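You operate a simulated robot arm through the tools that you are given. There is no shell and no other tool. Be economical: measure what you need, move in short steps, check, and stop when the job is done.

The job below is to be done with a simulated robot arm. You get a single attempt, and the scene is never put back.

TASK
Take the small red apple from the crate stand top and put it in the clear punnet. Take the long grey block and put it on the drying rack bars. Take the long blue block and put it on the layer sheet on the clear end of the packing bench. Take the large green pad and put it on the back end of the blue trolley's deck. Put the small green pad on the back of the air bench away on the top of the steel desk. Fetch the round tin that says "pins" from the back of the air bench and set it on the top of the drain bench. Fetch the spare cylinder and set it on the top of the drain bench. Take the black grooved block and leave it on the free end of the air bench. Put the blue grooved block on the top of the belt bench. Take the black plastic chip and leave it on the deck of the blue trolley. Any order will do. Set down upright: long grey block, long blue block.

It is judged by the outcome, as a careful person would: the job done as asked, and still so three seconds after it is handed in. It fails if anything else is knocked over, pushed out of place, dropped, spilled or broken.

THE ROBOT
A 7-joint arm with a vacuum gripper on a trunk, on a base that drives. Base frame: it is fixed to the floor where the robot stands at the start and does not move with it; the origin is under the middle of the robot, x ahead of it, y to its left, z up. Units: m, rad, N and s.
Its first joint turns from -2.897 to 2.897 rad. Places, roughly: back end of the blue trolley's deck [-0.3, 0.6, 0.6]; black grooved block (11x5x4 cm) [-2.9, 5, 0.9]; black plastic chip (8x5x3 cm) [-2.9, 4.5, 0.9]; blue grooved block (11x5x4 cm) [-2.9, 5.2, 0.9]; clear punnet (13x13x6 cm) [1.1, -0.3, 0.9]; deck of the blue trolley [-0.2, 0.6, 0.6]; drying rack bars [-2.8, 4.3, 0.9]; free end of the air bench (20x18 cm) [0.56, 4.9, 0.86]; large green pad (10x7x4 cm) [1.6, 2.1, 0.9]; layer sheet (36x26x1 cm) [2.1, -0.1, 0.9]; long blue block (17x6x9 cm) [1.9, 1.5, 0.9]; long grey block (17x6x9 cm) [-0.2, 0.5, 0.7]; round tin [0.25, 4, 1]; small green pad (6x4x4 cm) [0.1, 3.7, 0.9]; small red apple (6x6x5 cm) [0.5, -0.2, 1]; spare cylinder (19x4x4 cm) [0.4, 4.9, 0.9]; top of the belt bench [0.4, 5.7, 0.9]; top of the drain bench [-2.7, 5, 0.9]; top of the steel desk [1.8, 1.9, 0.9]. Payload 1.06 kg.
Tool frame: the origin (TCP) lies in the middle of the cups' lips, and z points out of the cups. The gripper has 1 cup of 0.024 m across, covering 0.024 by 0.024 m (tool x, y); the bellows give 0.008 m. With the vacuum on, a cup seals on a smooth face that it is pressed against (1 to 4 N); it does not hold porous or soft things. The pull reaches 23 N.
Orientation is told as [roll, pitch, yaw] about the base's x, y, z axes, in that order, counted from this pose: with the cups facing straight down, the tool's x points along the base's -x, its y along +y and its z along -z.

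THE INTERFACE
- The arm moves only by the tool play_rows. Its argument "commands" is a list of rows, each an object (a shift or turn left out is 0, a gripper value left out holds the last) with "vacuum": the vacuum: 1 switches it on, 0 off; "translation": the shift along the base's x, y, z in m, a list of three; "turn": the turn, a rotation vector about the base's x, y, z in rad, a list of three. In form: [{"vacuum": vacuum, "translation": [dx, dy, dz], "turn": [rx, ry, rz]}, ...]. A call has 1 to 20 rows; each row shifts and turns the commanded pose from where the row before left it. Rows are played at 5 a second. More than 0.05 m and 0.15 rad between two rows, or a gripper value outside its range, and nothing of the call is played. Where a pose cannot be reached the arm comes as near as it can. A force on the tool above 40 N (or 10 N above the force at the start of the call, whichever is more), or a blocked arm, ends the call early, and 0.2 s more pass. The pull builds up within a second once a cup has sealed. Time passes only in rows, and 0.2 s behind the last, so rows that do not move give it time. It gives the time, the measured TCP pose, the force on the tool (base axes) and the pull of the vacuum at its end, in the units of the frame above (readings bear some noise), with the torque about the TCP (base axes, N m) and any sound that the robot's microphone picked up, and new pictures: "show" is both (left out), scene, wrist or none.
- Cameras (640 x 400 px; columns grow to the right, rows downward): "scene" is now at [0.1632, 0.2273, 1.4531]; the picture's right is [0.23, -0.97, 0.00], its down [-0.86, -0.21, -0.47] and it looks along [0.45, 0.11, -0.88] (base axes); focal length 214 px, centre (320, 200). "wrist" rides on the gripper at [0.078, 0.019, -0.096] in the tool frame; the picture's right is [-0.24, 0.97, 0.00], its down [-0.71, -0.17, -0.69] and it looks along [-0.67, -0.16, 0.73] (tool axes); focal length 243 px, centre (320, 200). There is no depth. A picture from a camera that has moved, and an enlarged one, comes with that camera's place and axes in the base frame and with its lens.
- roll_base(legs): drives the robot by 1 to 6 legs, each [ahead, left, turn to the left] in m, m and rad, along the robot's own axes; the way and the turn of a leg run together, so that a leg with both is an arc; at most 1.5 m and 3.142 rad a leg. The arm and the cameras ride along, it lands a little off, and it stops where it bumps. It gives what a move gives, and a new picture of the scene camera.
- pan_tilt(pan, tilt): turns the head with the scene camera to pan (to the left, within 2.094 rad either way) and tilt (down, from -0.506 to 1.204), counted from straight ahead of the robot. It gives what a move gives, and a new picture of the scene camera.
- zoom(camera, box): a new picture of the part [left, top, right, bottom] of that camera's present view, enlarged. No time passes.
- hand_in(): hands the job in; it is judged then, once.

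Go step by step. Nothing tells you exact positions but the pictures and the camera data: compare them with the known pose of the tool, close in by small moves and look again before you grip or let go. The budget is 525 turns and 360 pictures, counting those below and the enlarged ones. Unless the task says otherwise, let go and move clear before handing in, and close with one line.

The tools are called after "Emit:" by a JSON object that holds its "fn" and its "kwargs". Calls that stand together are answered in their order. play_rows: Moves the arm, as the interface text tells. Its arguments: {"type":"object","properties":{"commands":{"type":"array"},"show":{"type":"string","enum":["both","scene","wrist","none"]}},"required":["commands"]} The other tools are called the same way: roll_base (legs) drives the base; pan_tilt (pan, tilt) turns the head that bears the scene camera; zoom (camera, box) takes an enlarged picture of a part of a camera's view; hand_in () hands the job in.

At the start:

```text
time: 0.0
tool_pos: [0.4311, 0.2737, 1.27]
tcp_rot: [0.001, 0.0, 0.001]
wrist_force: [-0.7, 0.9, 0.3]
ft_torque: [-0.03, 0.03, -0.02]
pull: 0.1
robot x, y, heading: [0.0038, 0.0025, -0.002]
head pan, tilt: [0.236, 1.086]
```

scene: 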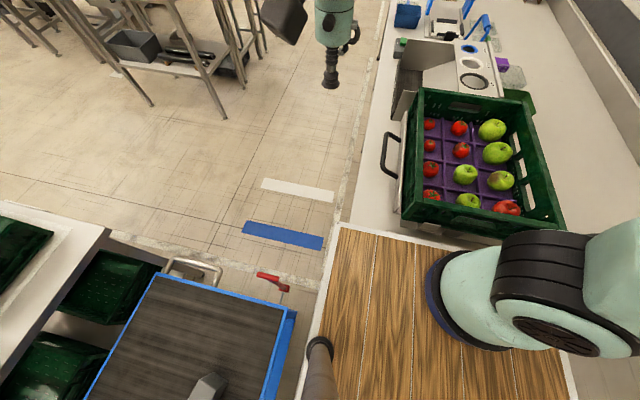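
wrist: 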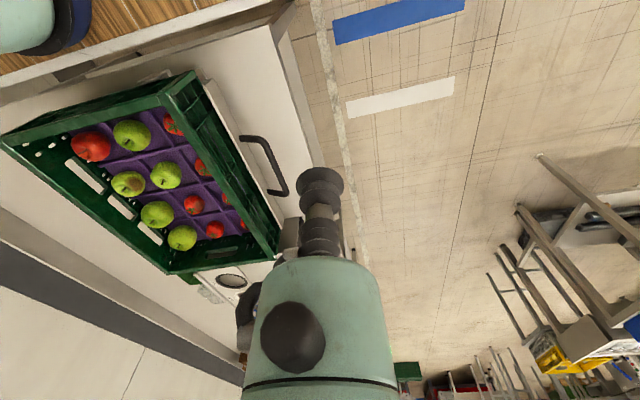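

I see a crate of apples on the stand to the right and the blue trolley to the left of the robot. I'll look around before moving.

Emit:
{"fn": "pan_tilt", "kwargs": {"pan": -0.3, "tilt": 0.6}}

Emit:
{"fn": "pan_tilt", "kwargs": {"pan": 1.9, "tilt": 0.8}}

Emit:
{"fn": "pan_tilt", "kwargs": {"pan": 0.9, "tilt": 0.3}}

```text
time: 1.0
tool_pos: [0.4309, 0.2745, 1.2713]
tcp_rot: [0.0, 0.001, 0.0]
wrist_force: [0.1, -0.2, 0.1]
ft_torque: [0.0, -0.01, -0.03]
pull: 0.0
robot x, y, heading: [-0.0023, -0.0023, -0.001]
head pan, tilt: [-0.3, 0.6]
camera scene: at [0.1853, 0.1863, 1.4907], right [-0.29, -0.96, 0.0], down [-0.54, 0.17, -0.82], along [0.79, -0.24, -0.57], focal length 214 px, centre (320, 200)
```

scene: 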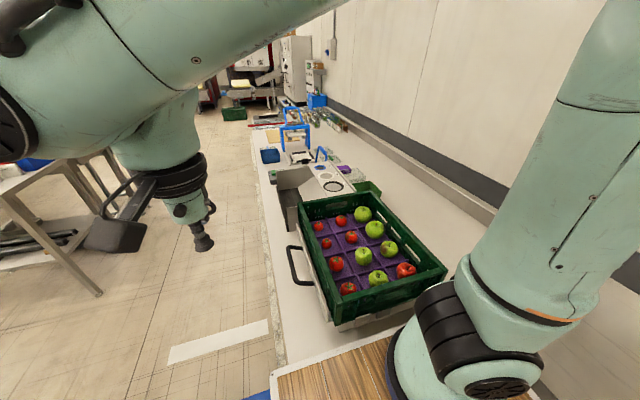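

```text
time: 3.0
tool_pos: [0.4302, 0.275, 1.2688]
tcp_rot: [0.0, -0.001, 0.0]
wrist_force: [0.4, 0.3, 0.2]
ft_torque: [-0.01, 0.02, -0.02]
pull: 0.0
robot x, y, heading: [0.0028, -0.0005, -0.001]
head pan, tilt: [1.901, 0.799]
camera scene: at [0.0748, 0.2887, 1.4739], right [0.95, 0.32, 0.0], down [0.23, -0.68, -0.7], along [-0.23, 0.66, -0.72], focal length 214 px, centre (320, 200)
```

scene: 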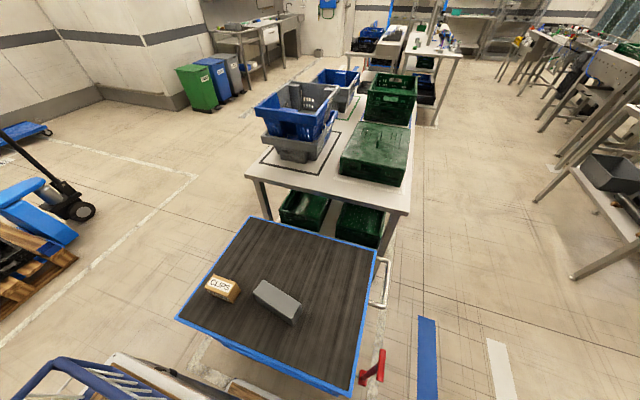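

```text
time: 4.3
tool_pos: [0.4305, 0.2745, 1.2691]
tcp_rot: [0.0, 0.001, 0.002]
wrist_force: [-0.2, -0.2, 0.0]
ft_torque: [0.02, -0.02, 0.01]
pull: 0.1
robot x, y, heading: [0.0016, -0.0024, 0.001]
head pan, tilt: [0.901, 0.3]
camera scene: at [0.1588, 0.2855, 1.5183], right [0.78, -0.62, 0.0], down [-0.18, -0.23, -0.96], along [0.59, 0.75, -0.3], focal length 214 px, centre (320, 200)
```

scene: 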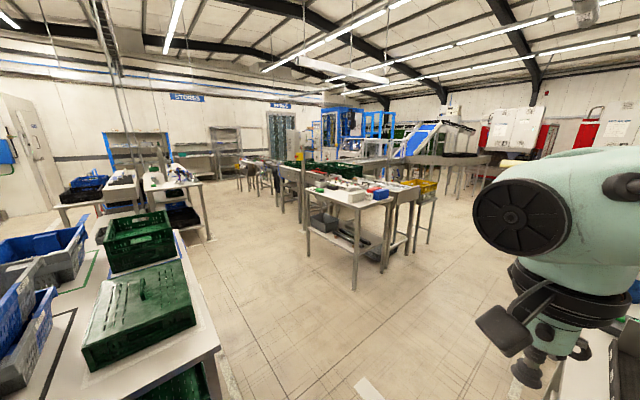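

The robot stands between the trolley and the bench with the apple crate. I'll look closer at the apples.

Emit:
{"fn": "pan_tilt", "kwargs": {"pan": -0.3, "tilt": 0.9}}

Emit:
{"fn": "zoom", "kwargs": {"camera": "scene", "box": [240, 80, 480, 230]}}

```text
time: 5.7
tool_pos: [0.4315, 0.2749, 1.27]
tcp_rot: [0.0, 0.0, -0.001]
wrist_force: [0.8, 0.5, 0.8]
ft_torque: [0.01, -0.04, -0.04]
pull: 0.1
robot x, y, heading: [-0.0007, -0.0015, -0.0]
head pan, tilt: [-0.3, 0.901]
camera scene: at [0.173, 0.19, 1.466], right [-0.29, -0.96, 0.0], down [-0.75, 0.23, -0.62], along [0.59, -0.18, -0.78], focal length 214 px, centre (320, 200)
```

scene: 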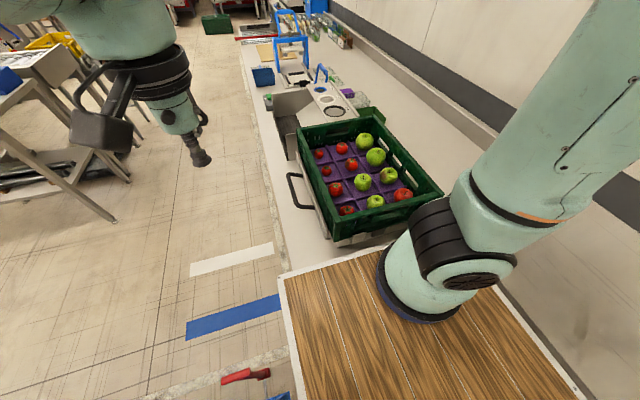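

```text
2.67 times, centred on (360, 155) of scene
camera zoom: at [0.173, 0.19, 1.466], right [-0.29, -0.96, 0.0], down [-0.75, 0.23, -0.62], along [0.59, -0.18, -0.78], focal length 572 px, centre (213, 320)
```

zoom: 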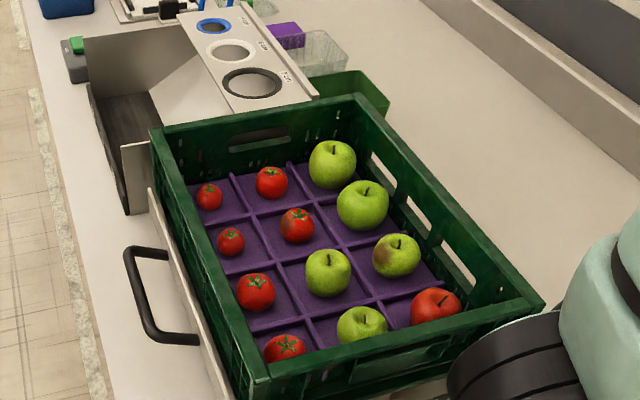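

The red apple at about (0.48, -0.16, 0.99) is the only red apple; the others in the crate are tomatoes or green apples. I'll look to the right and down to understand the robot's own body.

Emit:
{"fn": "pan_tilt", "kwargs": {"pan": -1.5, "tilt": 0.9}}

Emit:
{"fn": "pan_tilt", "kwargs": {"pan": 0.4, "tilt": 1.2}}

Emit:
{"fn": "pan_tilt", "kwargs": {"pan": 2.09, "tilt": 1.2}}

```text
time: 7.1
tool_pos: [0.4326, 0.2757, 1.2696]
tcp_rot: [-0.001, -0.002, 0.002]
wrist_force: [0.9, -0.1, 0.2]
ft_torque: [0.01, 0.03, 0.01]
pull: 0.1
robot x, y, heading: [0.0014, -0.001, 0.001]
head pan, tilt: [-1.499, 0.901]
camera scene: at [0.1063, 0.137, 1.466], right [-1.0, -0.07, 0.0], down [-0.06, 0.78, -0.62], along [0.04, -0.62, -0.78], focal length 214 px, centre (320, 200)
```

scene: 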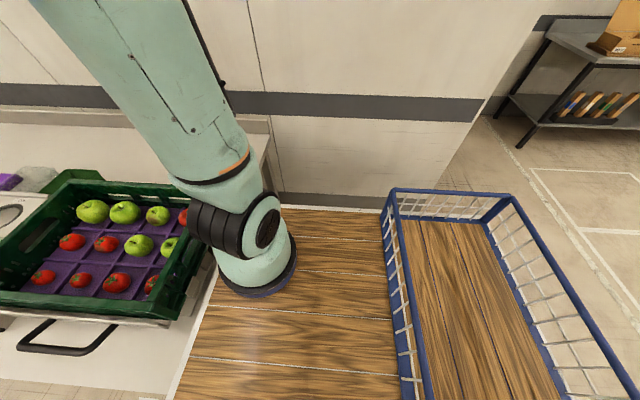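

```text
time: 9.0
tool_pos: [0.4313, 0.2748, 1.2708]
tcp_rot: [-0.001, 0.0, -0.001]
wrist_force: [0.1, 0.5, -0.2]
ft_torque: [0.02, -0.01, 0.0]
pull: 0.2
robot x, y, heading: [-0.0028, -0.0003, 0.003]
head pan, tilt: [0.4, 1.201]
camera scene: at [0.1524, 0.234, 1.4462], right [0.39, -0.92, 0.0], down [-0.86, -0.36, -0.36], along [0.33, 0.14, -0.93], focal length 214 px, centre (320, 200)
```

scene: 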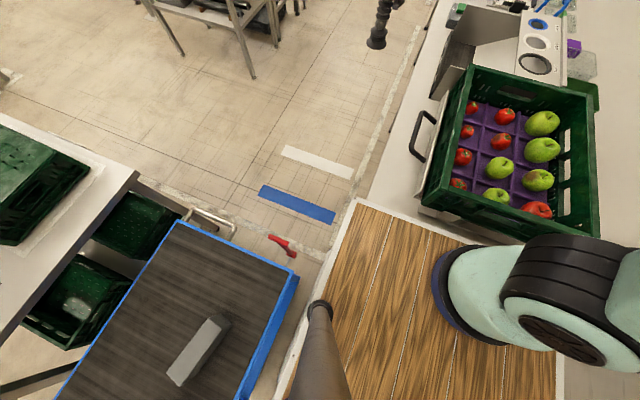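

```text
time: 10.7
tool_pos: [0.43, 0.2736, 1.2694]
tcp_rot: [0.0, -0.001, 0.002]
wrist_force: [0.1, 0.1, -0.6]
ft_torque: [-0.01, 0.01, 0.01]
pull: 0.0
robot x, y, heading: [0.0012, -0.001, 0.001]
head pan, tilt: [2.089, 1.201]
camera scene: at [0.0732, 0.2609, 1.4462], right [0.87, 0.49, 0.0], down [0.46, -0.81, -0.36], along [-0.18, 0.31, -0.93], focal length 214 px, centre (320, 200)
```

scene: 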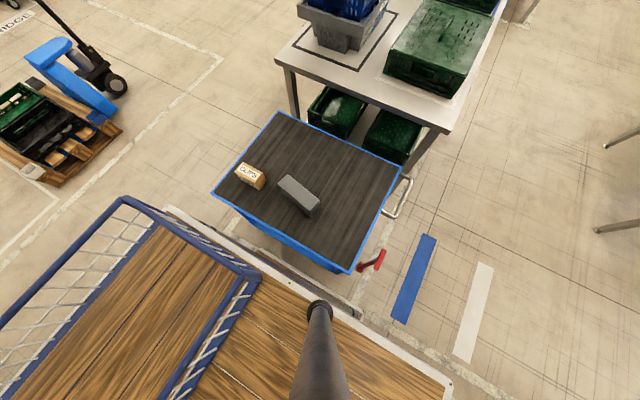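

The robot carries a wooden deck and a basket behind it; the arm base is near (0.28, -0.12). I'll move the tool above the red apple and look.

Emit:
{"fn": "play_rows", "kwargs": {"commands": [{"translation": [0.005, -0.043, 0]}, {"translation": [0.005, -0.043, 0]}, {"translation": [0.005, -0.043, 0]}, {"translation": [0.005, -0.043, 0]}, {"translation": [0.005, -0.043, 0]}, {"translation": [0.005, -0.043, 0]}, {"translation": [0.005, -0.043, 0]}, {"translation": [0.005, -0.043, 0]}, {"translation": [0.005, -0.043, 0]}, {"translation": [0.005, -0.043, 0]}], "show": "wrist"}}

Emit:
{"fn": "pan_tilt", "kwargs": {"pan": -0.4, "tilt": 0.9}}

```text
time: 12.9
tool_pos: [0.4792, -0.1561, 1.2701]
tcp_rot: [0.0, -0.001, -0.001]
wrist_force: [0.5, -0.8, 0.6]
ft_torque: [0.01, 0.0, 0.05]
pull: 0.2
robot x, y, heading: [-0.0006, 0.0001, -0.004]
head pan, tilt: [2.089, 1.201]
camera wrist: at [0.402, -0.1368, 1.3644], right [0.23, 0.97, 0.0], down [0.71, -0.17, 0.68], along [0.67, -0.16, -0.73], focal length 243 px, centre (320, 200)
```

wrist: 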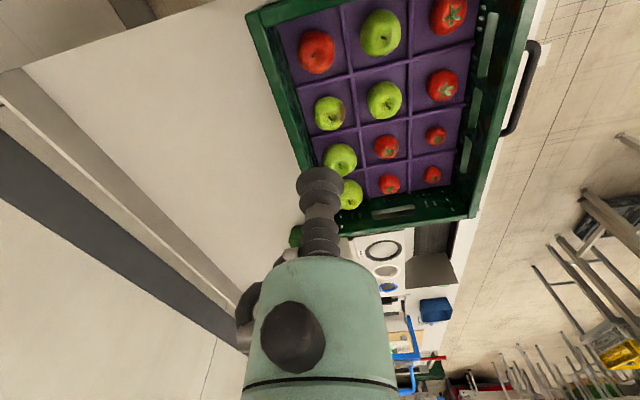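

```text
time: 15.2
tool_pos: [0.4802, -0.1541, 1.2688]
tcp_rot: [-0.001, 0.001, -0.001]
wrist_force: [0.1, -0.1, -0.5]
ft_torque: [-0.03, 0.0, 0.0]
pull: 0.0
robot x, y, heading: [0.0003, -0.001, -0.002]
head pan, tilt: [-0.4, 0.901]
camera scene: at [0.1704, 0.1829, 1.466], right [-0.39, -0.92, 0.0], down [-0.72, 0.3, -0.62], along [0.57, -0.24, -0.78], focal length 214 px, centre (320, 200)
```

scene: 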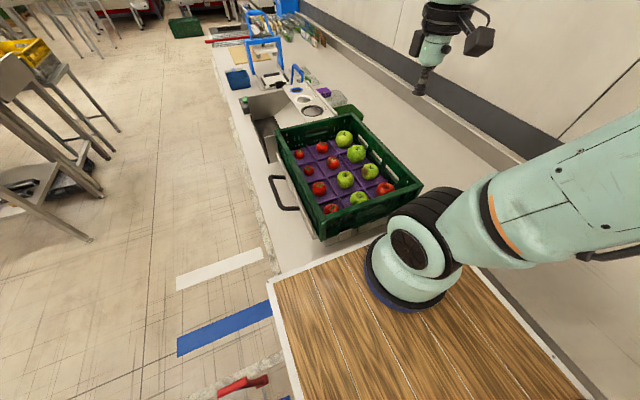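

The wrist view agrees: the apple is at about (0.478, -0.159). I'll zoom on it to see its stem.

Emit:
{"fn": "zoom", "kwargs": {"camera": "wrist", "box": [270, 10, 366, 70]}}

Emit:
{"fn": "zoom", "kwargs": {"camera": "scene", "box": [340, 150, 436, 210]}}

```text
6.67 times, centred on (318, 40) of wrist
camera zoom: at [0.4023, -0.1362, 1.3644], right [0.24, 0.97, 0.0], down [0.71, -0.17, 0.69], along [0.67, -0.16, -0.73], focal length 1618 px, centre (333, 1267)
```

zoom: 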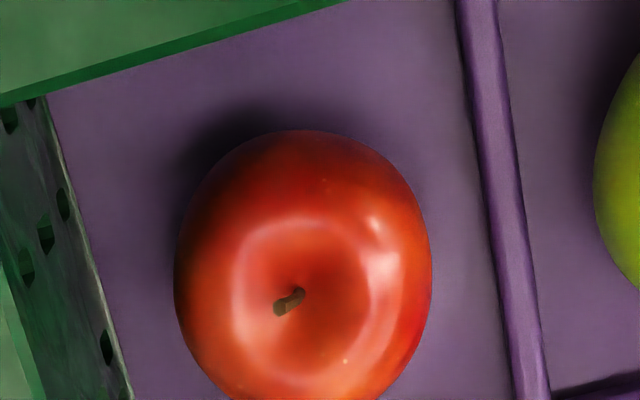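

```text
6.67 times, centred on (388, 180) of scene
camera zoom: at [0.1704, 0.1829, 1.466], right [-0.39, -0.92, 0.0], down [-0.72, 0.3, -0.62], along [0.57, -0.24, -0.78], focal length 1430 px, centre (-133, 333)
```

zoom: 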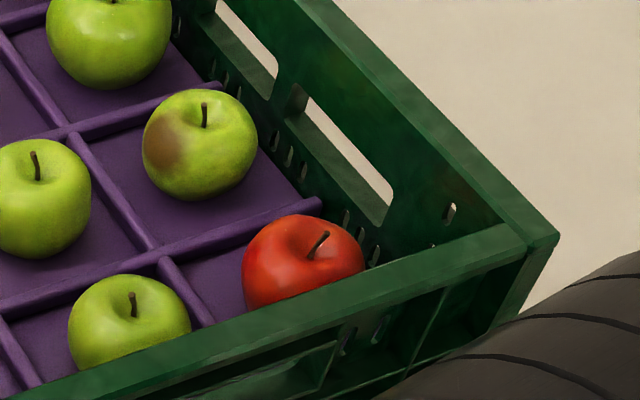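

The apple's centre is about (0.477, -0.160, 0.985), with a stem in a dimple. I'll tilt the tool 0.7 rad to grip its smooth +x shoulder, which keeps the camera high.

Emit:
{"fn": "play_rows", "kwargs": {"commands": [{"turn": [0, 0.14, 0], "translation": [0.01, 0, 0]}, {"turn": [0, 0.14, 0], "translation": [0.01, 0, 0]}, {"turn": [0, 0.14, 0], "translation": [0.01, 0, 0]}, {"turn": [0, 0.14, 0], "translation": [0.012, 0, 0]}, {"turn": [0, 0.14, 0], "translation": [0.012, -0.005, 0]}, {"translation": [0, 0, -0.04]}, {"translation": [0, 0, -0.04]}, {"translation": [0, 0, -0.04]}, {"translation": [0, 0, -0.04]}]}}

```text
time: 17.2
tool_pos: [0.5344, -0.1602, 1.1095]
tcp_rot: [0.003, 0.698, 0.002]
wrist_force: [-1.5, -0.3, 0.1]
ft_torque: [0.0, -0.03, 0.01]
pull: 0.0
robot x, y, heading: [-0.0006, -0.0001, -0.002]
head pan, tilt: [-0.4, 0.901]
camera scene: at [0.17, 0.1829, 1.4661], right [-0.39, -0.92, 0.0], down [-0.72, 0.3, -0.62], along [0.57, -0.24, -0.78], focal length 214 px, centre (320, 200)
camera wrist: at [0.5372, -0.1411, 1.232], right [0.18, 0.97, -0.15], down [0.98, -0.17, 0.07], along [0.04, -0.16, -0.99], focal length 243 px, centre (320, 200)
```

scene: 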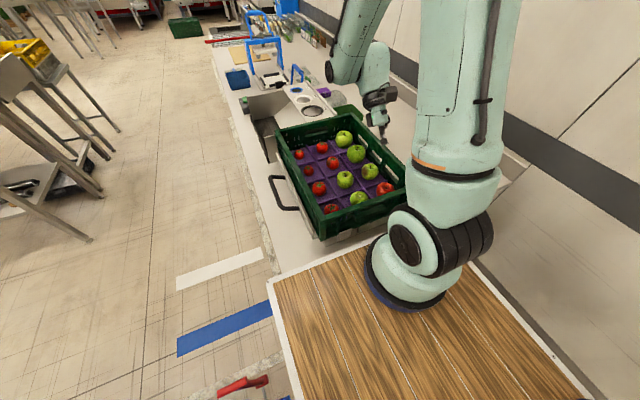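
wrist: 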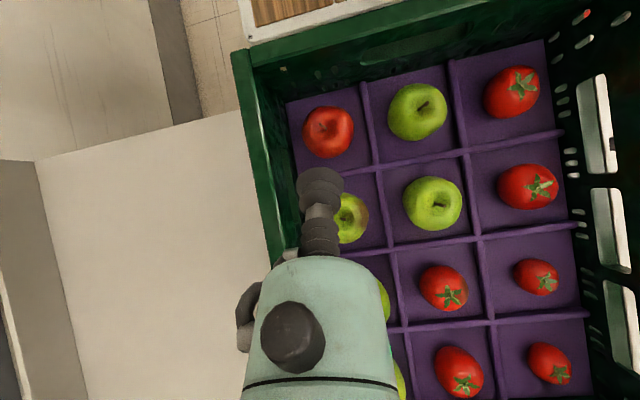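

The apple is at (0.479, -0.160) and clear. I'll come down and close in along the tool axis with the vacuum on.

Emit:
{"fn": "play_rows", "kwargs": {"commands": [{"translation": [0, 0, -0.03]}, {"translation": [0.001, 0, -0.027], "vacuum": 1}, {"translation": [-0.013, 0, -0.0153]}, {"translation": [-0.013, 0, -0.0153]}, {"translation": [-0.0032, 0, -0.0038]}, {"translation": [-0.0032, 0, -0.0038]}]}}

```text
time: 18.6
tool_pos: [0.5034, -0.1601, 1.0148]
tcp_rot: [0.0, 0.7, -0.001]
wrist_force: [0.2, 0.1, 0.8]
ft_torque: [0.03, 0.0, -0.01]
pull: 0.2
robot x, y, heading: [0.0003, 0.0037, -0.002]
head pan, tilt: [-0.4, 0.901]
camera scene: at [0.1704, 0.1829, 1.466], right [-0.39, -0.92, 0.0], down [-0.72, 0.3, -0.62], along [0.57, -0.24, -0.78], focal length 214 px, centre (320, 200)
camera wrist: at [0.5054, -0.141, 1.1372], right [0.18, 0.97, -0.15], down [0.98, -0.17, 0.07], along [0.04, -0.16, -0.99], focal length 243 px, centre (320, 200)
```

scene: 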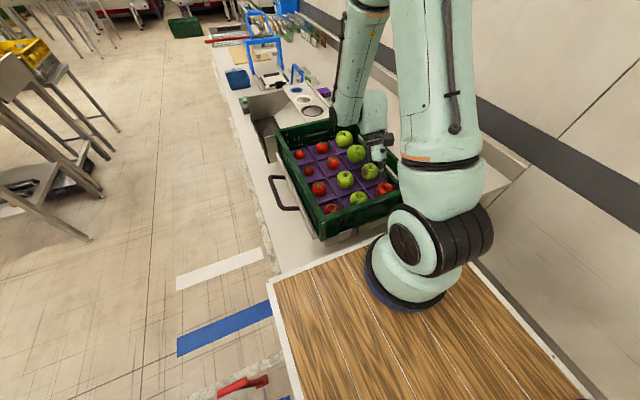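
wrist: 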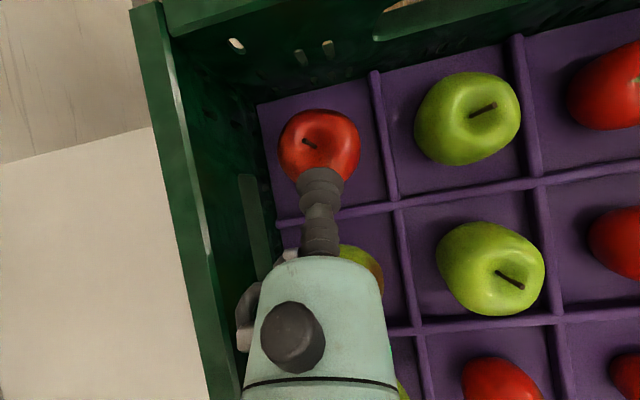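

The cup is lined up just off the apple's shoulder. I'll creep in further.

Emit:
{"fn": "play_rows", "kwargs": {"commands": [{"translation": [-0.0026, 0, -0.003]}, {"translation": [-0.0026, 0, -0.003]}, {}], "show": "none"}}

Emit:
{"fn": "play_rows", "kwargs": {"commands": [{"translation": [-0.002, 0, -0.0023]}, {}, {}], "show": "none"}}

```text
time: 19.4
tool_pos: [0.4981, -0.1604, 1.009]
tcp_rot: [-0.001, 0.7, 0.002]
wrist_force: [0.7, 0.2, -0.4]
ft_torque: [0.01, 0.01, 0.0]
pull: 0.0
robot x, y, heading: [-0.0014, -0.0027, 0.001]
head pan, tilt: [-0.4, 0.901]
```

```text
time: 20.2
tool_pos: [0.4967, -0.1609, 1.0062]
tcp_rot: [-0.001, 0.699, 0.0]
wrist_force: [-0.5, -0.3, -0.7]
ft_torque: [0.03, 0.02, 0.0]
pull: 0.0
robot x, y, heading: [0.0006, 0.0003, -0.006]
head pan, tilt: [-0.4, 0.901]
```

Emit:
{"fn": "play_rows", "kwargs": {"commands": [{"translation": [-0.002, 0, -0.0023]}, {}, {}], "show": "none"}}

Emit:
{"fn": "play_rows", "kwargs": {"commands": [{"translation": [-0.002, 0, -0.0023]}, {}, {}], "show": "wrist"}}

```text
time: 21.0
tool_pos: [0.4949, -0.1595, 1.0053]
tcp_rot: [0.0, 0.7, -0.001]
wrist_force: [1.0, -0.2, 0.7]
ft_torque: [-0.01, -0.01, -0.02]
pull: 0.0
robot x, y, heading: [0.001, 0.0033, -0.002]
head pan, tilt: [-0.4, 0.901]
```

```text
time: 21.8
tool_pos: [0.4936, -0.1589, 1.0031]
tcp_rot: [0.002, 0.7, 0.0]
wrist_force: [0.4, 0.3, -0.5]
ft_torque: [0.03, 0.03, 0.02]
pull: 0.1
robot x, y, heading: [-0.0005, -0.0024, -0.0]
head pan, tilt: [-0.4, 0.901]
camera wrist: at [0.4946, -0.1409, 1.1243], right [0.18, 0.97, -0.15], down [0.98, -0.17, 0.07], along [0.04, -0.16, -0.99], focal length 243 px, centre (320, 200)
```

wrist: 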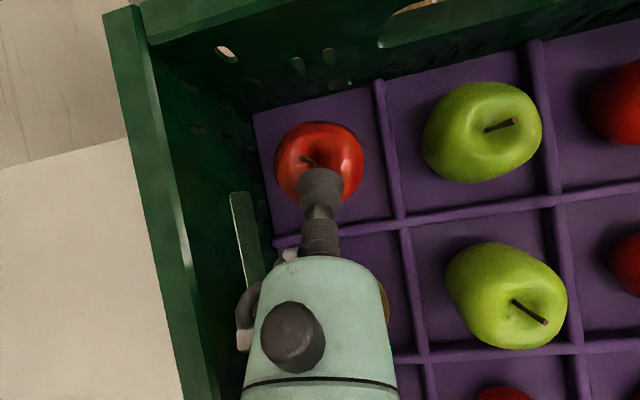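

No contact yet, so the apple sits a little lower than I reckoned. I'll move mostly down in small steps.

Emit:
{"fn": "play_rows", "kwargs": {"commands": [{"translation": [0, 0, -0.003]}, {}, {}], "show": "none"}}

Emit:
{"fn": "play_rows", "kwargs": {"commands": [{"translation": [0, 0, -0.003]}, {}, {}], "show": "none"}}

Emit:
{"fn": "play_rows", "kwargs": {"commands": [{"translation": [0, 0, -0.003]}, {}, {}], "show": "wrist"}}

```text
time: 22.6
tool_pos: [0.4923, -0.1601, 0.9985]
tcp_rot: [0.0, 0.699, -0.001]
wrist_force: [0.4, -0.4, -0.1]
ft_torque: [0.0, -0.02, 0.0]
pull: 0.0
robot x, y, heading: [0.0023, -0.0027, -0.003]
head pan, tilt: [-0.4, 0.901]
```

```text
time: 23.4
tool_pos: [0.4924, -0.16, 0.996]
tcp_rot: [0.002, 0.7, 0.001]
wrist_force: [0.1, -0.5, 1.8]
ft_torque: [-0.01, 0.0, -0.02]
pull: 0.1
robot x, y, heading: [-0.0014, -0.0001, 0.002]
head pan, tilt: [-0.4, 0.901]
```

```text
time: 24.2
tool_pos: [0.4922, -0.1605, 0.992]
tcp_rot: [0.001, 0.7, 0.0]
wrist_force: [0.4, 0.2, 0.7]
ft_torque: [-0.01, -0.03, -0.01]
pull: 22.2
robot x, y, heading: [-0.0009, -0.0019, 0.0]
head pan, tilt: [-0.4, 0.901]
camera wrist: at [0.4946, -0.1412, 1.1152], right [0.18, 0.97, -0.15], down [0.98, -0.17, 0.07], along [0.04, -0.16, -0.99], focal length 243 px, centre (320, 200)
```

wrist: 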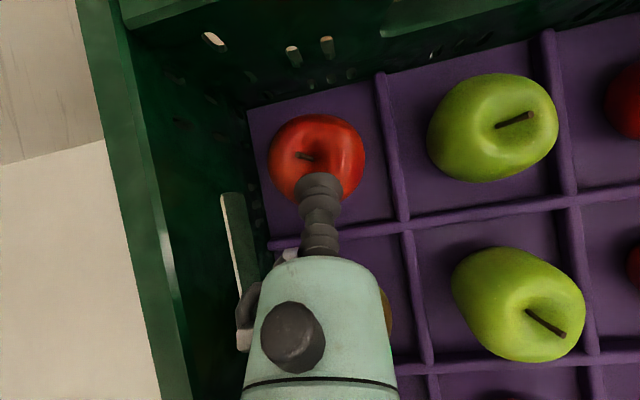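

The cup has sealed with a pull of 22 N. I'll lift straight up and then look towards the punnet.

Emit:
{"fn": "play_rows", "kwargs": {"commands": [{"translation": [0, 0, 0.015]}, {"translation": [0, 0, 0.03]}, {"translation": [0, 0, 0.045]}, {"translation": [0, 0, 0.045]}, {"translation": [0, 0, 0.045]}, {"translation": [0, 0, 0.045]}, {"translation": [0, 0, 0.045]}], "show": "none"}}

Emit:
{"fn": "pan_tilt", "kwargs": {"pan": -0.25, "tilt": 0.6}}

Emit:
{"fn": "zoom", "kwargs": {"camera": "scene", "box": [240, 80, 432, 200]}}

```text
time: 25.8
tool_pos: [0.4923, -0.1601, 1.2643]
tcp_rot: [0.0, 0.699, 0.0]
wrist_force: [-0.5, -0.3, -0.6]
ft_torque: [0.0, 0.01, 0.02]
pull: 22.5
robot x, y, heading: [0.0028, -0.0026, 0.002]
head pan, tilt: [-0.4, 0.901]
```

```text
time: 26.6
tool_pos: [0.4926, -0.1601, 1.2629]
tcp_rot: [-0.003, 0.701, 0.002]
wrist_force: [-0.2, -0.6, -1.4]
ft_torque: [-0.03, -0.01, 0.0]
pull: 23.2
robot x, y, heading: [-0.0009, -0.0022, 0.001]
head pan, tilt: [-0.25, 0.6]
camera scene: at [0.1865, 0.1904, 1.4907], right [-0.25, -0.97, 0.0], down [-0.55, 0.14, -0.82], along [0.8, -0.2, -0.57], focal length 214 px, centre (320, 200)
```

scene: 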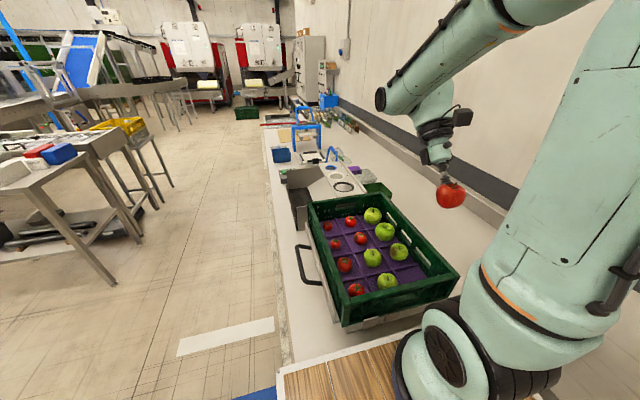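

```text
3.33 times, centred on (336, 140) of scene
camera zoom: at [0.1865, 0.1904, 1.4907], right [-0.25, -0.97, 0.0], down [-0.55, 0.14, -0.82], along [0.8, -0.2, -0.57], focal length 715 px, centre (267, 400)
```

zoom: 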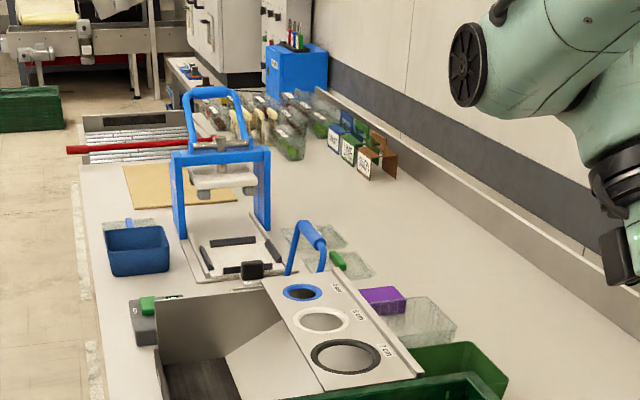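

The clear punnet stands beyond the crate next to a purple item. I'll carry the apple over it, bringing the tool upright.

Emit:
{"fn": "play_rows", "kwargs": {"commands": [{"translation": [0.035, -0.012, 0.01], "turn": [0, -0.1, 0]}, {"translation": [0.035, -0.012, 0.01], "turn": [0, -0.1, 0]}, {"translation": [0.035, -0.012, 0.01], "turn": [0, -0.1, 0]}, {"translation": [0.035, -0.012, 0.01], "turn": [0, -0.1, 0]}, {"translation": [0.035, -0.012, 0], "turn": [0, -0.1, 0]}, {"translation": [0.035, -0.012, 0], "turn": [0, -0.1, 0]}, {"translation": [0.035, -0.012, 0], "turn": [0, -0.1, 0]}, {"translation": [0.035, -0.012, 0]}, {"translation": [0.035, -0.012, 0]}, {"translation": [0.035, -0.012, 0]}, {"translation": [0.035, -0.012, 0]}, {"translation": [0.035, -0.012, 0]}]}}

```text
time: 29.2
tool_pos: [0.9119, -0.3046, 1.3035]
tcp_rot: [0.0, 0.0, 0.001]
wrist_force: [-0.2, 0.7, -0.3]
ft_torque: [-0.05, -0.07, 0.02]
pull: 23.0
robot x, y, heading: [0.0002, 0.0007, -0.003]
head pan, tilt: [-0.25, 0.6]
camera scene: at [0.1856, 0.1907, 1.4909], right [-0.25, -0.97, 0.0], down [-0.55, 0.14, -0.83], along [0.8, -0.2, -0.56], focal length 214 px, centre (320, 200)
camera wrist: at [0.8339, -0.2851, 1.3986], right [0.24, 0.97, 0.0], down [0.71, -0.17, 0.69], along [0.67, -0.16, -0.73], focal length 243 px, centre (320, 200)
```

scene: 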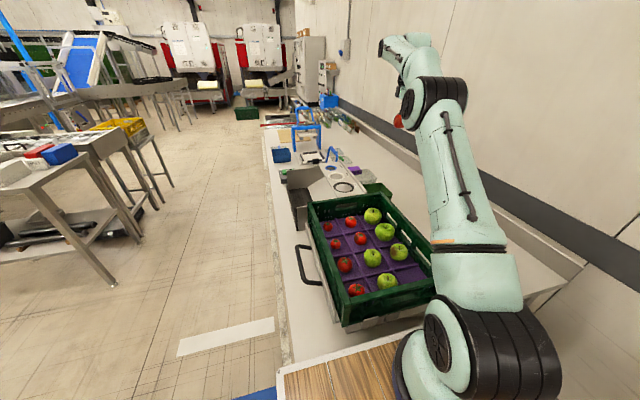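
wrist: 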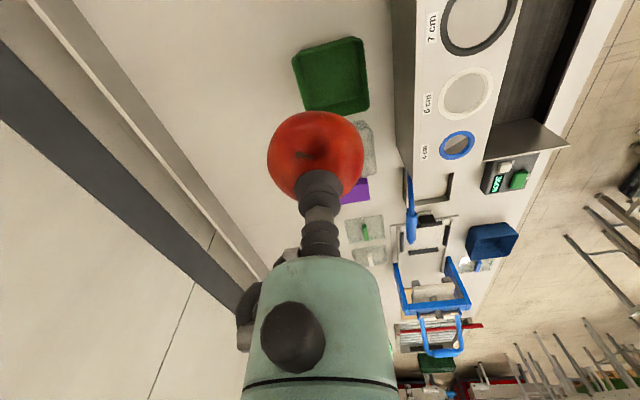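

The held apple hides the punnet, near (1.13, -0.29). I'll step sideways to see it.

Emit:
{"fn": "play_rows", "kwargs": {"commands": [{"translation": [0, 0.045, 0]}, {"translation": [0, 0.045, 0]}, {"translation": [0, 0.045, 0]}, {"translation": [0, 0.045, 0]}], "show": "none"}}

Emit:
{"fn": "zoom", "kwargs": {"camera": "wrist", "box": [140, 20, 396, 180]}}

```text
time: 30.2
tool_pos: [0.9138, -0.1256, 1.3027]
tcp_rot: [0.0, 0.002, -0.001]
wrist_force: [0.0, -0.4, -0.8]
ft_torque: [0.01, -0.01, 0.0]
pull: 23.1
robot x, y, heading: [-0.0014, 0.0003, 0.001]
head pan, tilt: [-0.25, 0.6]
```

```text
2.50 times, centred on (268, 100) of wrist
camera zoom: at [0.8352, -0.1058, 1.3976], right [0.24, 0.97, 0.0], down [0.71, -0.17, 0.69], along [0.67, -0.16, -0.73], focal length 606 px, centre (450, 450)
```

zoom: 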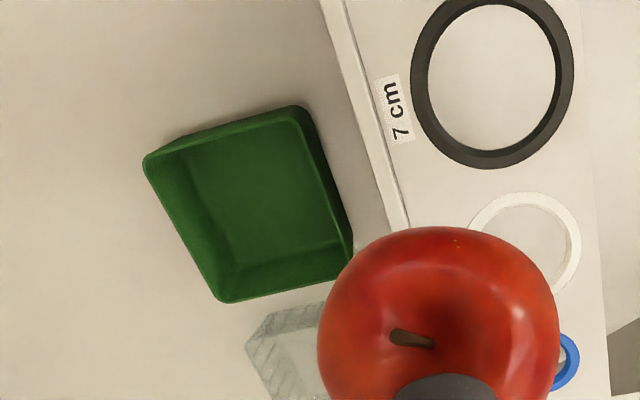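

Emit:
{"fn": "play_rows", "kwargs": {"commands": [{"translation": [0.0, 0.04, 0]}, {"translation": [-0.0, 0.04, 0]}], "show": "wrist"}}

Emit:
{"fn": "zoom", "kwargs": {"camera": "wrist", "box": [140, 80, 300, 180]}}

```text
time: 30.8
tool_pos: [0.9146, -0.0452, 1.3024]
tcp_rot: [0.0, -0.001, -0.003]
wrist_force: [0.1, -0.1, -0.6]
ft_torque: [-0.02, -0.04, 0.0]
pull: 22.9
robot x, y, heading: [-0.0015, -0.0018, 0.001]
head pan, tilt: [-0.25, 0.6]
camera wrist: at [0.8359, -0.0256, 1.3976], right [0.24, 0.97, 0.0], down [0.71, -0.17, 0.69], along [0.67, -0.16, -0.73], focal length 243 px, centre (320, 200)
```

wrist: 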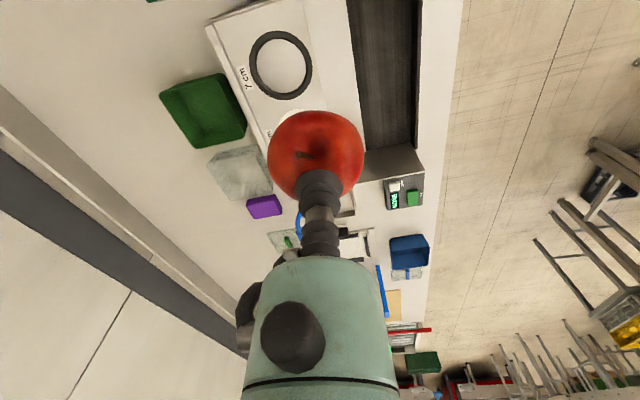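

```text
4.00 times, centred on (220, 130) of wrist
camera zoom: at [0.8359, -0.0256, 1.3976], right [0.24, 0.97, 0.0], down [0.71, -0.17, 0.69], along [0.67, -0.16, -0.73], focal length 970 px, centre (720, 480)
```

zoom: 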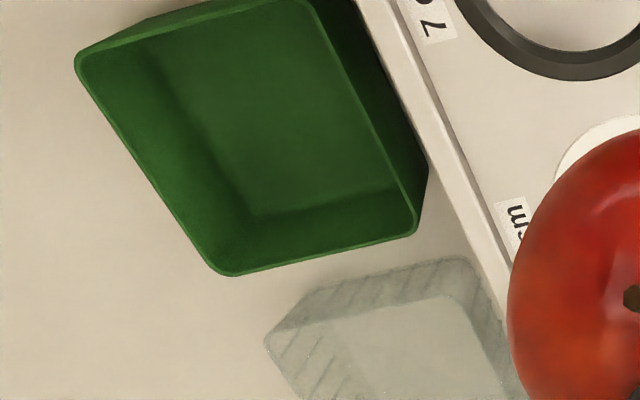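

The clear punnet's centre is at about (1.134, -0.293). I'll move above it and lower part way.

Emit:
{"fn": "play_rows", "kwargs": {"commands": [{"translation": [0.0275, -0.031, 0]}, {"translation": [0.0275, -0.031, 0]}, {"translation": [0.0275, -0.031, 0]}, {"translation": [0.0275, -0.031, 0]}, {"translation": [0.0275, -0.031, 0]}, {"translation": [0.0275, -0.031, 0]}, {"translation": [0.0275, -0.031, 0]}, {"translation": [0.0275, -0.031, 0]}, {"translation": [0, 0, -0.045]}, {"translation": [0, 0, -0.045]}, {"translation": [0, 0, -0.045]}, {"translation": [0, 0, -0.045]}, {"translation": [0, 0, -0.045]}, {}]}}

Emit:
{"fn": "zoom", "kwargs": {"camera": "wrist", "box": [180, 60, 500, 260]}}

```text
time: 33.8
tool_pos: [0.9697, -0.2034, 1.0428]
tcp_rot: [0.001, -0.001, -0.002]
wrist_force: [1.7, -3.2, -1.2]
ft_torque: [-0.03, 0.02, 0.02]
pull: 23.0
out of reach, approached as far as the arm can: row 3, 4, 5, 6, 7, 8
robot x, y, heading: [-0.0006, -0.0005, 0.008]
head pan, tilt: [-0.25, 0.6]
camera scene: at [0.1866, 0.1903, 1.4908], right [-0.25, -0.97, 0.0], down [-0.55, 0.14, -0.82], along [0.8, -0.2, -0.57], focal length 214 px, centre (320, 200)
camera wrist: at [0.8921, -0.1849, 1.1368], right [0.24, 0.97, 0.0], down [0.71, -0.17, 0.69], along [0.67, -0.16, -0.73], focal length 243 px, centre (320, 200)
```

scene: 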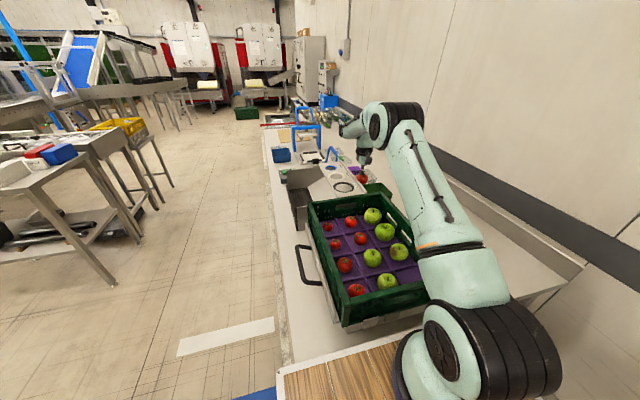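
wrist: 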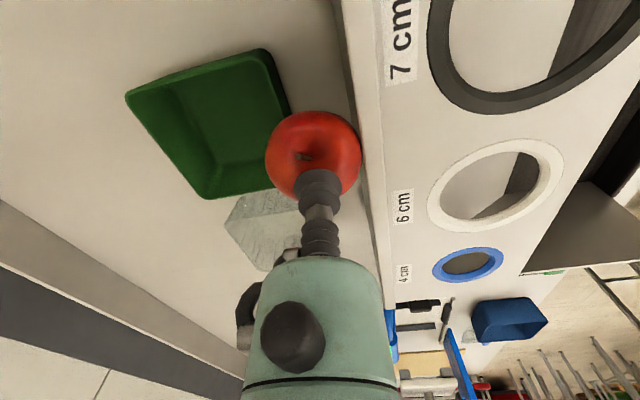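

```text
2.00 times, centred on (340, 160) of wrist
camera zoom: at [0.8921, -0.1849, 1.1368], right [0.24, 0.97, 0.0], down [0.71, -0.17, 0.69], along [0.67, -0.16, -0.73], focal length 485 px, centre (280, 280)
```

zoom: 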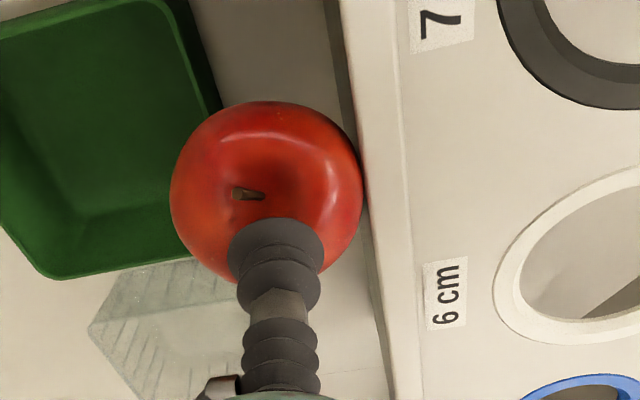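

The punnet is beyond reach from here (limit about 0.98 m), so I must drive. I'll raise the apple, tuck it in, and look behind the robot for a way out.

Emit:
{"fn": "play_rows", "kwargs": {"commands": [{"translation": [0, 0, 0.045]}, {"translation": [0, 0, 0.045]}, {"translation": [0, 0, 0.045]}, {"translation": [0, 0, 0.045]}, {"translation": [0, 0, 0.045]}, {"translation": [0, 0, 0.045]}, {"translation": [-0.04, 0.02, 0]}, {"translation": [-0.04, 0.02, 0]}, {"translation": [-0.04, 0.02, 0]}, {"translation": [-0.04, 0.02, 0]}, {"translation": [-0.04, 0.02, 0]}, {"translation": [-0.04, 0.02, 0]}, {"translation": [-0.04, 0.02, 0]}, {"translation": [-0.04, 0.02, 0]}, {"translation": [-0.04, 0.02, 0]}, {"translation": [-0.04, 0.02, 0]}], "show": "none"}}

Emit:
{"fn": "pan_tilt", "kwargs": {"pan": -2.09, "tilt": 0.6}}

Emit:
{"fn": "pan_tilt", "kwargs": {"pan": 2.09, "tilt": 0.5}}

```text
time: 37.2
tool_pos: [0.9681, -0.2018, 1.2865]
tcp_rot: [0.0, 0.011, -0.001]
wrist_force: [-0.5, 0.6, 0.3]
ft_torque: [-0.05, -0.04, 0.0]
pull: 22.6
out of reach, approached as far as the arm can: row 6, 7, 8, 9, 10, 11, 12, 13, 14, 15, 16
robot x, y, heading: [0.0005, -0.0014, 0.002]
head pan, tilt: [-0.25, 0.6]
```

```text
time: 39.0
tool_pos: [0.967, -0.2018, 1.2863]
tcp_rot: [0.001, 0.011, 0.0]
wrist_force: [0.5, 0.4, -0.5]
ft_torque: [0.0, 0.02, 0.0]
pull: 22.8
robot x, y, heading: [0.0003, -0.0008, 0.001]
head pan, tilt: [-2.089, 0.6]
camera scene: at [0.0572, 0.1355, 1.4908], right [-0.87, 0.49, 0.0], down [0.28, 0.49, -0.83], along [-0.41, -0.72, -0.56], focal length 214 px, centre (320, 200)
```

scene: 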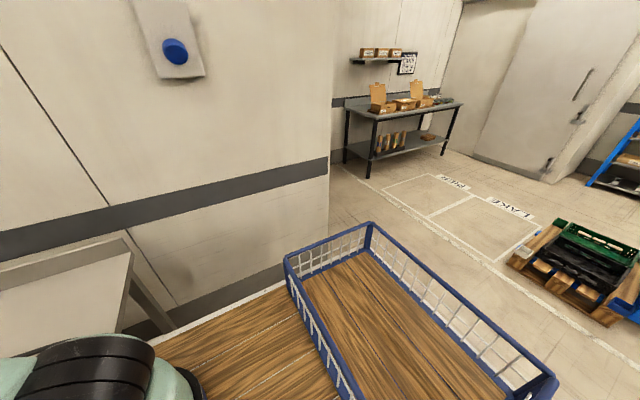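

```text
time: 42.4
tool_pos: [0.9679, -0.2024, 1.2849]
tcp_rot: [0.001, 0.011, 0.001]
wrist_force: [-0.1, -0.7, -1.0]
ft_torque: [-0.02, -0.03, 0.02]
pull: 22.8
robot x, y, heading: [0.0047, 0.0008, 0.005]
head pan, tilt: [2.089, 0.499]
camera scene: at [0.0559, 0.2913, 1.4999], right [0.87, 0.5, 0.0], down [0.24, -0.42, -0.88], along [-0.43, 0.76, -0.48], focal length 214 px, centre (320, 200)
```

scene: 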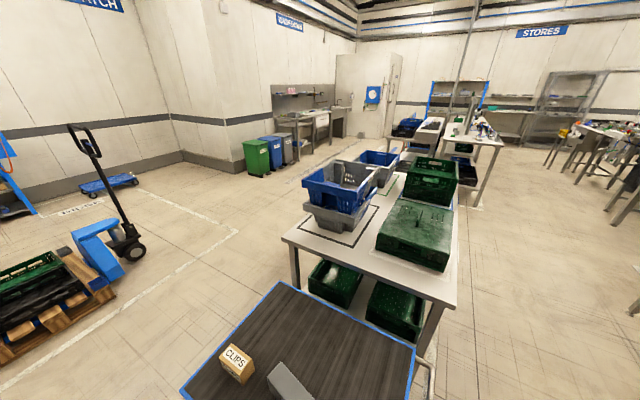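

The back-out didn't happen, as the arm is stretched out. I'll retract with small moves.

Emit:
{"fn": "play_rows", "kwargs": {"commands": [{"translation": [-0.03, 0.0, -0.03]}, {"translation": [-0.03, 0, -0.02]}, {"translation": [-0.03, 0, 0]}], "show": "none"}}

```text
time: 43.2
tool_pos: [0.9671, -0.2023, 1.2854]
tcp_rot: [0.002, 0.01, 0.002]
wrist_force: [0.1, -0.1, -0.4]
ft_torque: [-0.03, -0.01, -0.01]
pull: 23.0
out of reach, approached as far as the arm can: row 1, 2, 3
robot x, y, heading: [-0.001, 0.0015, -0.0]
head pan, tilt: [2.089, 0.499]
```

Emit:
{"fn": "play_rows", "kwargs": {"commands": [{"translation": [0, 0, -0.05]}, {"translation": [0, 0, -0.05]}], "show": "none"}}

Emit:
{"fn": "play_rows", "kwargs": {"commands": [{"translation": [0, 0, -0.05]}, {"translation": [0, 0.05, 0]}], "show": "both"}}

```text
time: 43.8
tool_pos: [0.9676, -0.2018, 1.185]
tcp_rot: [0.0, -0.001, -0.002]
wrist_force: [0.4, 0.1, -0.5]
ft_torque: [-0.08, -0.01, 0.0]
pull: 23.2
robot x, y, heading: [-0.0032, -0.0008, 0.006]
head pan, tilt: [2.089, 0.499]
```

```text
time: 44.4
tool_pos: [0.9681, -0.1547, 1.1339]
tcp_rot: [0.0, 0.0, 0.0]
wrist_force: [-0.6, 0.2, -0.8]
ft_torque: [0.0, -0.03, 0.02]
pull: 22.8
robot x, y, heading: [-0.0005, -0.0009, -0.002]
head pan, tilt: [2.089, 0.499]
camera scene: at [0.0561, 0.2907, 1.5], right [0.87, 0.49, 0.0], down [0.24, -0.42, -0.88], along [-0.43, 0.76, -0.48], focal length 214 px, centre (320, 200)
camera wrist: at [0.8901, -0.1355, 1.229], right [0.24, 0.97, 0.0], down [0.71, -0.17, 0.68], along [0.67, -0.16, -0.73], focal length 243 px, centre (320, 200)
```

scene: 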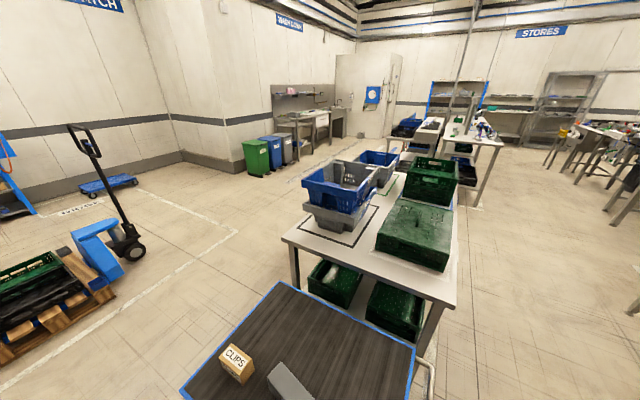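
wrist: 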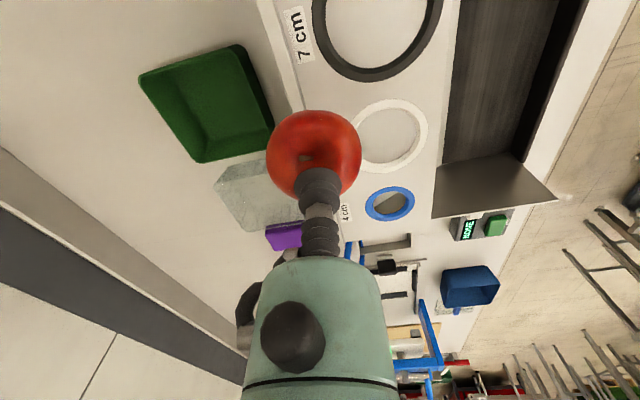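

Working again. I'll retract the apple to a tucked pose over the front of the robot.

Emit:
{"fn": "play_rows", "kwargs": {"commands": [{"translation": [-0.045, 0.005, 0.01]}, {"translation": [-0.045, 0.005, 0.01]}, {"translation": [-0.045, 0.005, 0.02]}, {"translation": [-0.045, 0.005, 0.03]}, {"translation": [-0.045, 0.005, 0.03]}, {"translation": [-0.045, 0.005, 0.03]}, {"translation": [-0.045, 0.005, 0.03]}, {"translation": [-0.045, 0.005, 0]}, {"translation": [-0.045, 0.005, 0]}, {"translation": [-0.045, 0.005, 0]}, {"translation": [-0.045, 0.005, 0]}], "show": "none"}}

Emit:
{"fn": "pan_tilt", "kwargs": {"pan": 2.09, "tilt": 1.0}}

```text
refused: row 4 steps farther than a row can; nothing moved
```

```text
time: 45.3
tool_pos: [0.9682, -0.1528, 1.1354]
tcp_rot: [0.0, 0.0, 0.0]
wrist_force: [-0.3, 0.1, -1.3]
ft_torque: [-0.06, -0.01, -0.02]
pull: 22.5
robot x, y, heading: [-0.0006, -0.0017, -0.005]
head pan, tilt: [2.089, 1.0]
camera scene: at [0.0664, 0.2729, 1.4589], right [0.87, 0.5, 0.0], down [0.42, -0.73, -0.54], along [-0.27, 0.47, -0.84], focal length 214 px, centre (320, 200)
```

scene: 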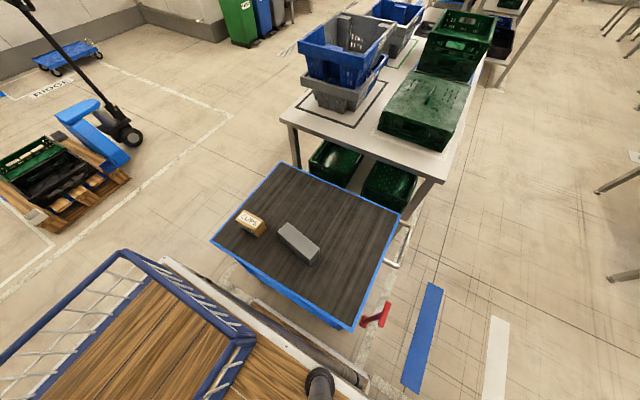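

Emit:
{"fn": "play_rows", "kwargs": {"commands": [{"translation": [-0.04, 0.005, 0.01]}, {"translation": [-0.04, 0.005, 0.02]}, {"translation": [-0.04, 0.005, 0.02]}, {"translation": [-0.04, 0.005, 0.025]}, {"translation": [-0.04, 0.005, 0.025]}, {"translation": [-0.04, 0.005, 0.025]}, {"translation": [-0.04, 0.005, 0.025]}, {"translation": [-0.045, 0.015, 0]}, {"translation": [-0.045, 0.015, 0]}, {"translation": [-0.045, 0.015, 0]}, {"translation": [-0.045, 0.015, 0]}, {"translation": [-0.045, 0.015, 0]}], "show": "none"}}

Emit:
{"fn": "roll_base", "kwargs": {"legs": [[-0.3, 0, 0]]}}

```text
time: 47.9
tool_pos: [0.4641, -0.0413, 1.2834]
tcp_rot: [0.001, 0.003, 0.0]
wrist_force: [0.7, 0.0, -1.5]
ft_torque: [-0.04, 0.04, -0.03]
pull: 22.6
robot x, y, heading: [-0.0015, -0.002, 0.004]
head pan, tilt: [2.089, 1.0]
```

```text
time: 49.9
tool_pos: [0.1668, -0.0423, 1.2836]
tcp_rot: [0.0, 0.0, -0.004]
wrist_force: [-1.1, -0.5, -0.7]
ft_torque: [-0.03, -0.01, 0.0]
pull: 21.7
robot x, y, heading: [-0.2998, 0.0003, -0.006]
head pan, tilt: [2.089, 1.0]
camera scene: at [-0.2305, 0.273, 1.4588], right [0.87, 0.49, 0.0], down [0.42, -0.73, -0.54], along [-0.27, 0.47, -0.84], focal length 214 px, centre (320, 200)
```

scene: 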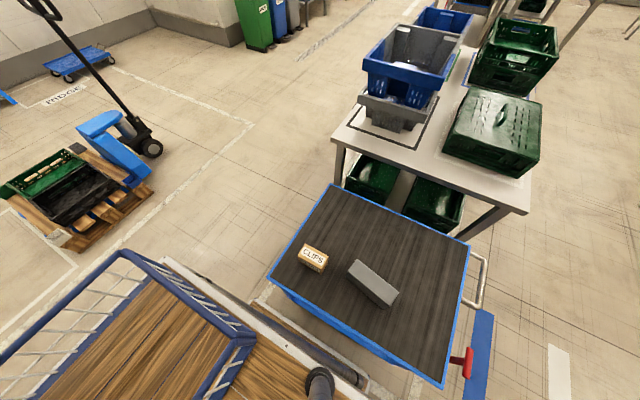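

The base moves well. The gap between trolley and bench is too narrow, so I'll back out and go around the table row to the west.

Emit:
{"fn": "roll_base", "kwargs": {"legs": [[-0.85, 0, 0], [0, 0, 1.571], [1.3, 0, 0]]}}

Emit:
{"fn": "pan_tilt", "kwargs": {"pan": -0.6, "tilt": 0.5}}

Emit:
{"fn": "pan_tilt", "kwargs": {"pan": 0.2, "tilt": 0.4}}

```text
time: 64.4
tool_pos: [-1.0781, 1.7712, 1.2849]
tcp_rot: [0.0, -0.001, 1.558]
wrist_force: [-0.3, -0.2, -0.5]
ft_torque: [0.03, -0.01, -0.01]
pull: 22.9
robot x, y, heading: [-1.1287, 1.31, 1.557]
head pan, tilt: [2.089, 1.0]
camera scene: at [-1.3951, 1.3798, 1.4588], right [-0.48, 0.88, 0.0], down [0.74, 0.41, -0.54], along [-0.47, -0.26, -0.84], focal length 214 px, centre (320, 200)
```

scene: 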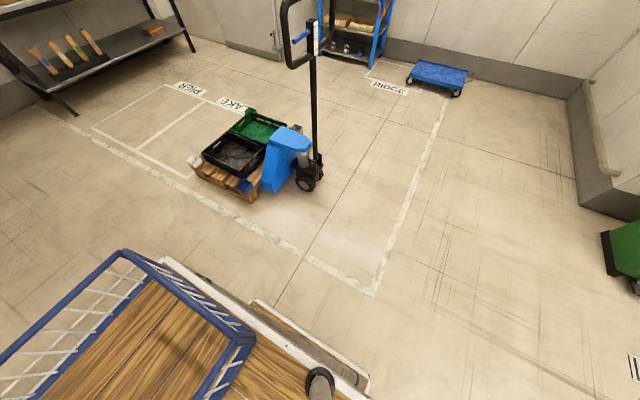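

```text
time: 66.8
tool_pos: [-1.0786, 1.7718, 1.2841]
tcp_rot: [-0.001, 0.001, 1.557]
wrist_force: [0.0, -0.1, -0.8]
ft_torque: [-0.01, -0.07, -0.01]
pull: 22.6
robot x, y, heading: [-1.1219, 1.3076, 1.555]
head pan, tilt: [-0.6, 0.499]
camera scene: at [-1.2816, 1.4878, 1.4999], right [0.82, -0.58, 0.0], down [-0.28, -0.39, -0.88], along [0.51, 0.72, -0.48], focal length 214 px, centre (320, 200)
```

scene: 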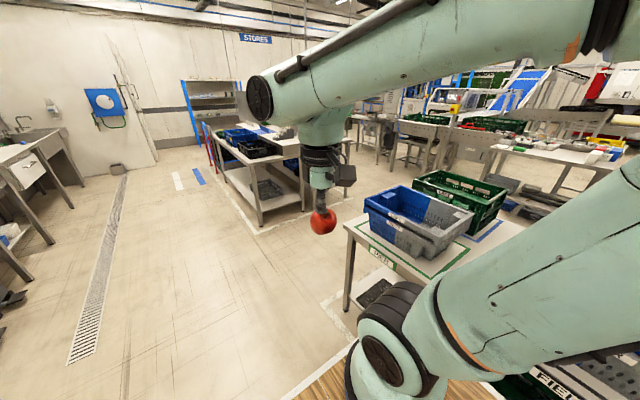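

```text
time: 67.9
tool_pos: [-1.0776, 1.7708, 1.2839]
tcp_rot: [0.0, 0.0, 1.558]
wrist_force: [0.2, -0.2, -0.6]
ft_torque: [0.04, 0.0, 0.0]
pull: 22.2
robot x, y, heading: [-1.125, 1.3116, 1.556]
head pan, tilt: [0.201, 0.4]
camera scene: at [-1.3512, 1.5045, 1.509], right [0.98, 0.18, 0.0], down [0.07, -0.38, -0.92], along [-0.17, 0.91, -0.39], focal length 214 px, centre (320, 200)
```

scene: 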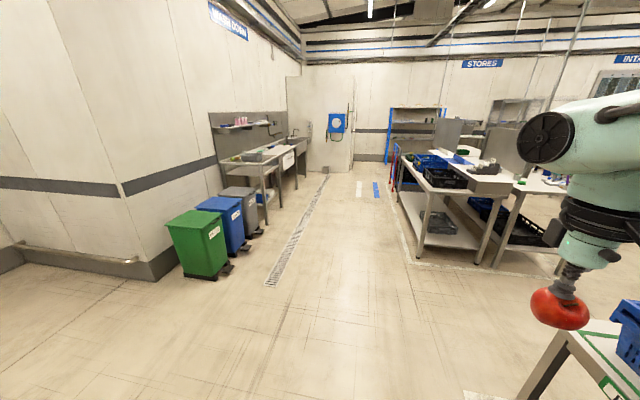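

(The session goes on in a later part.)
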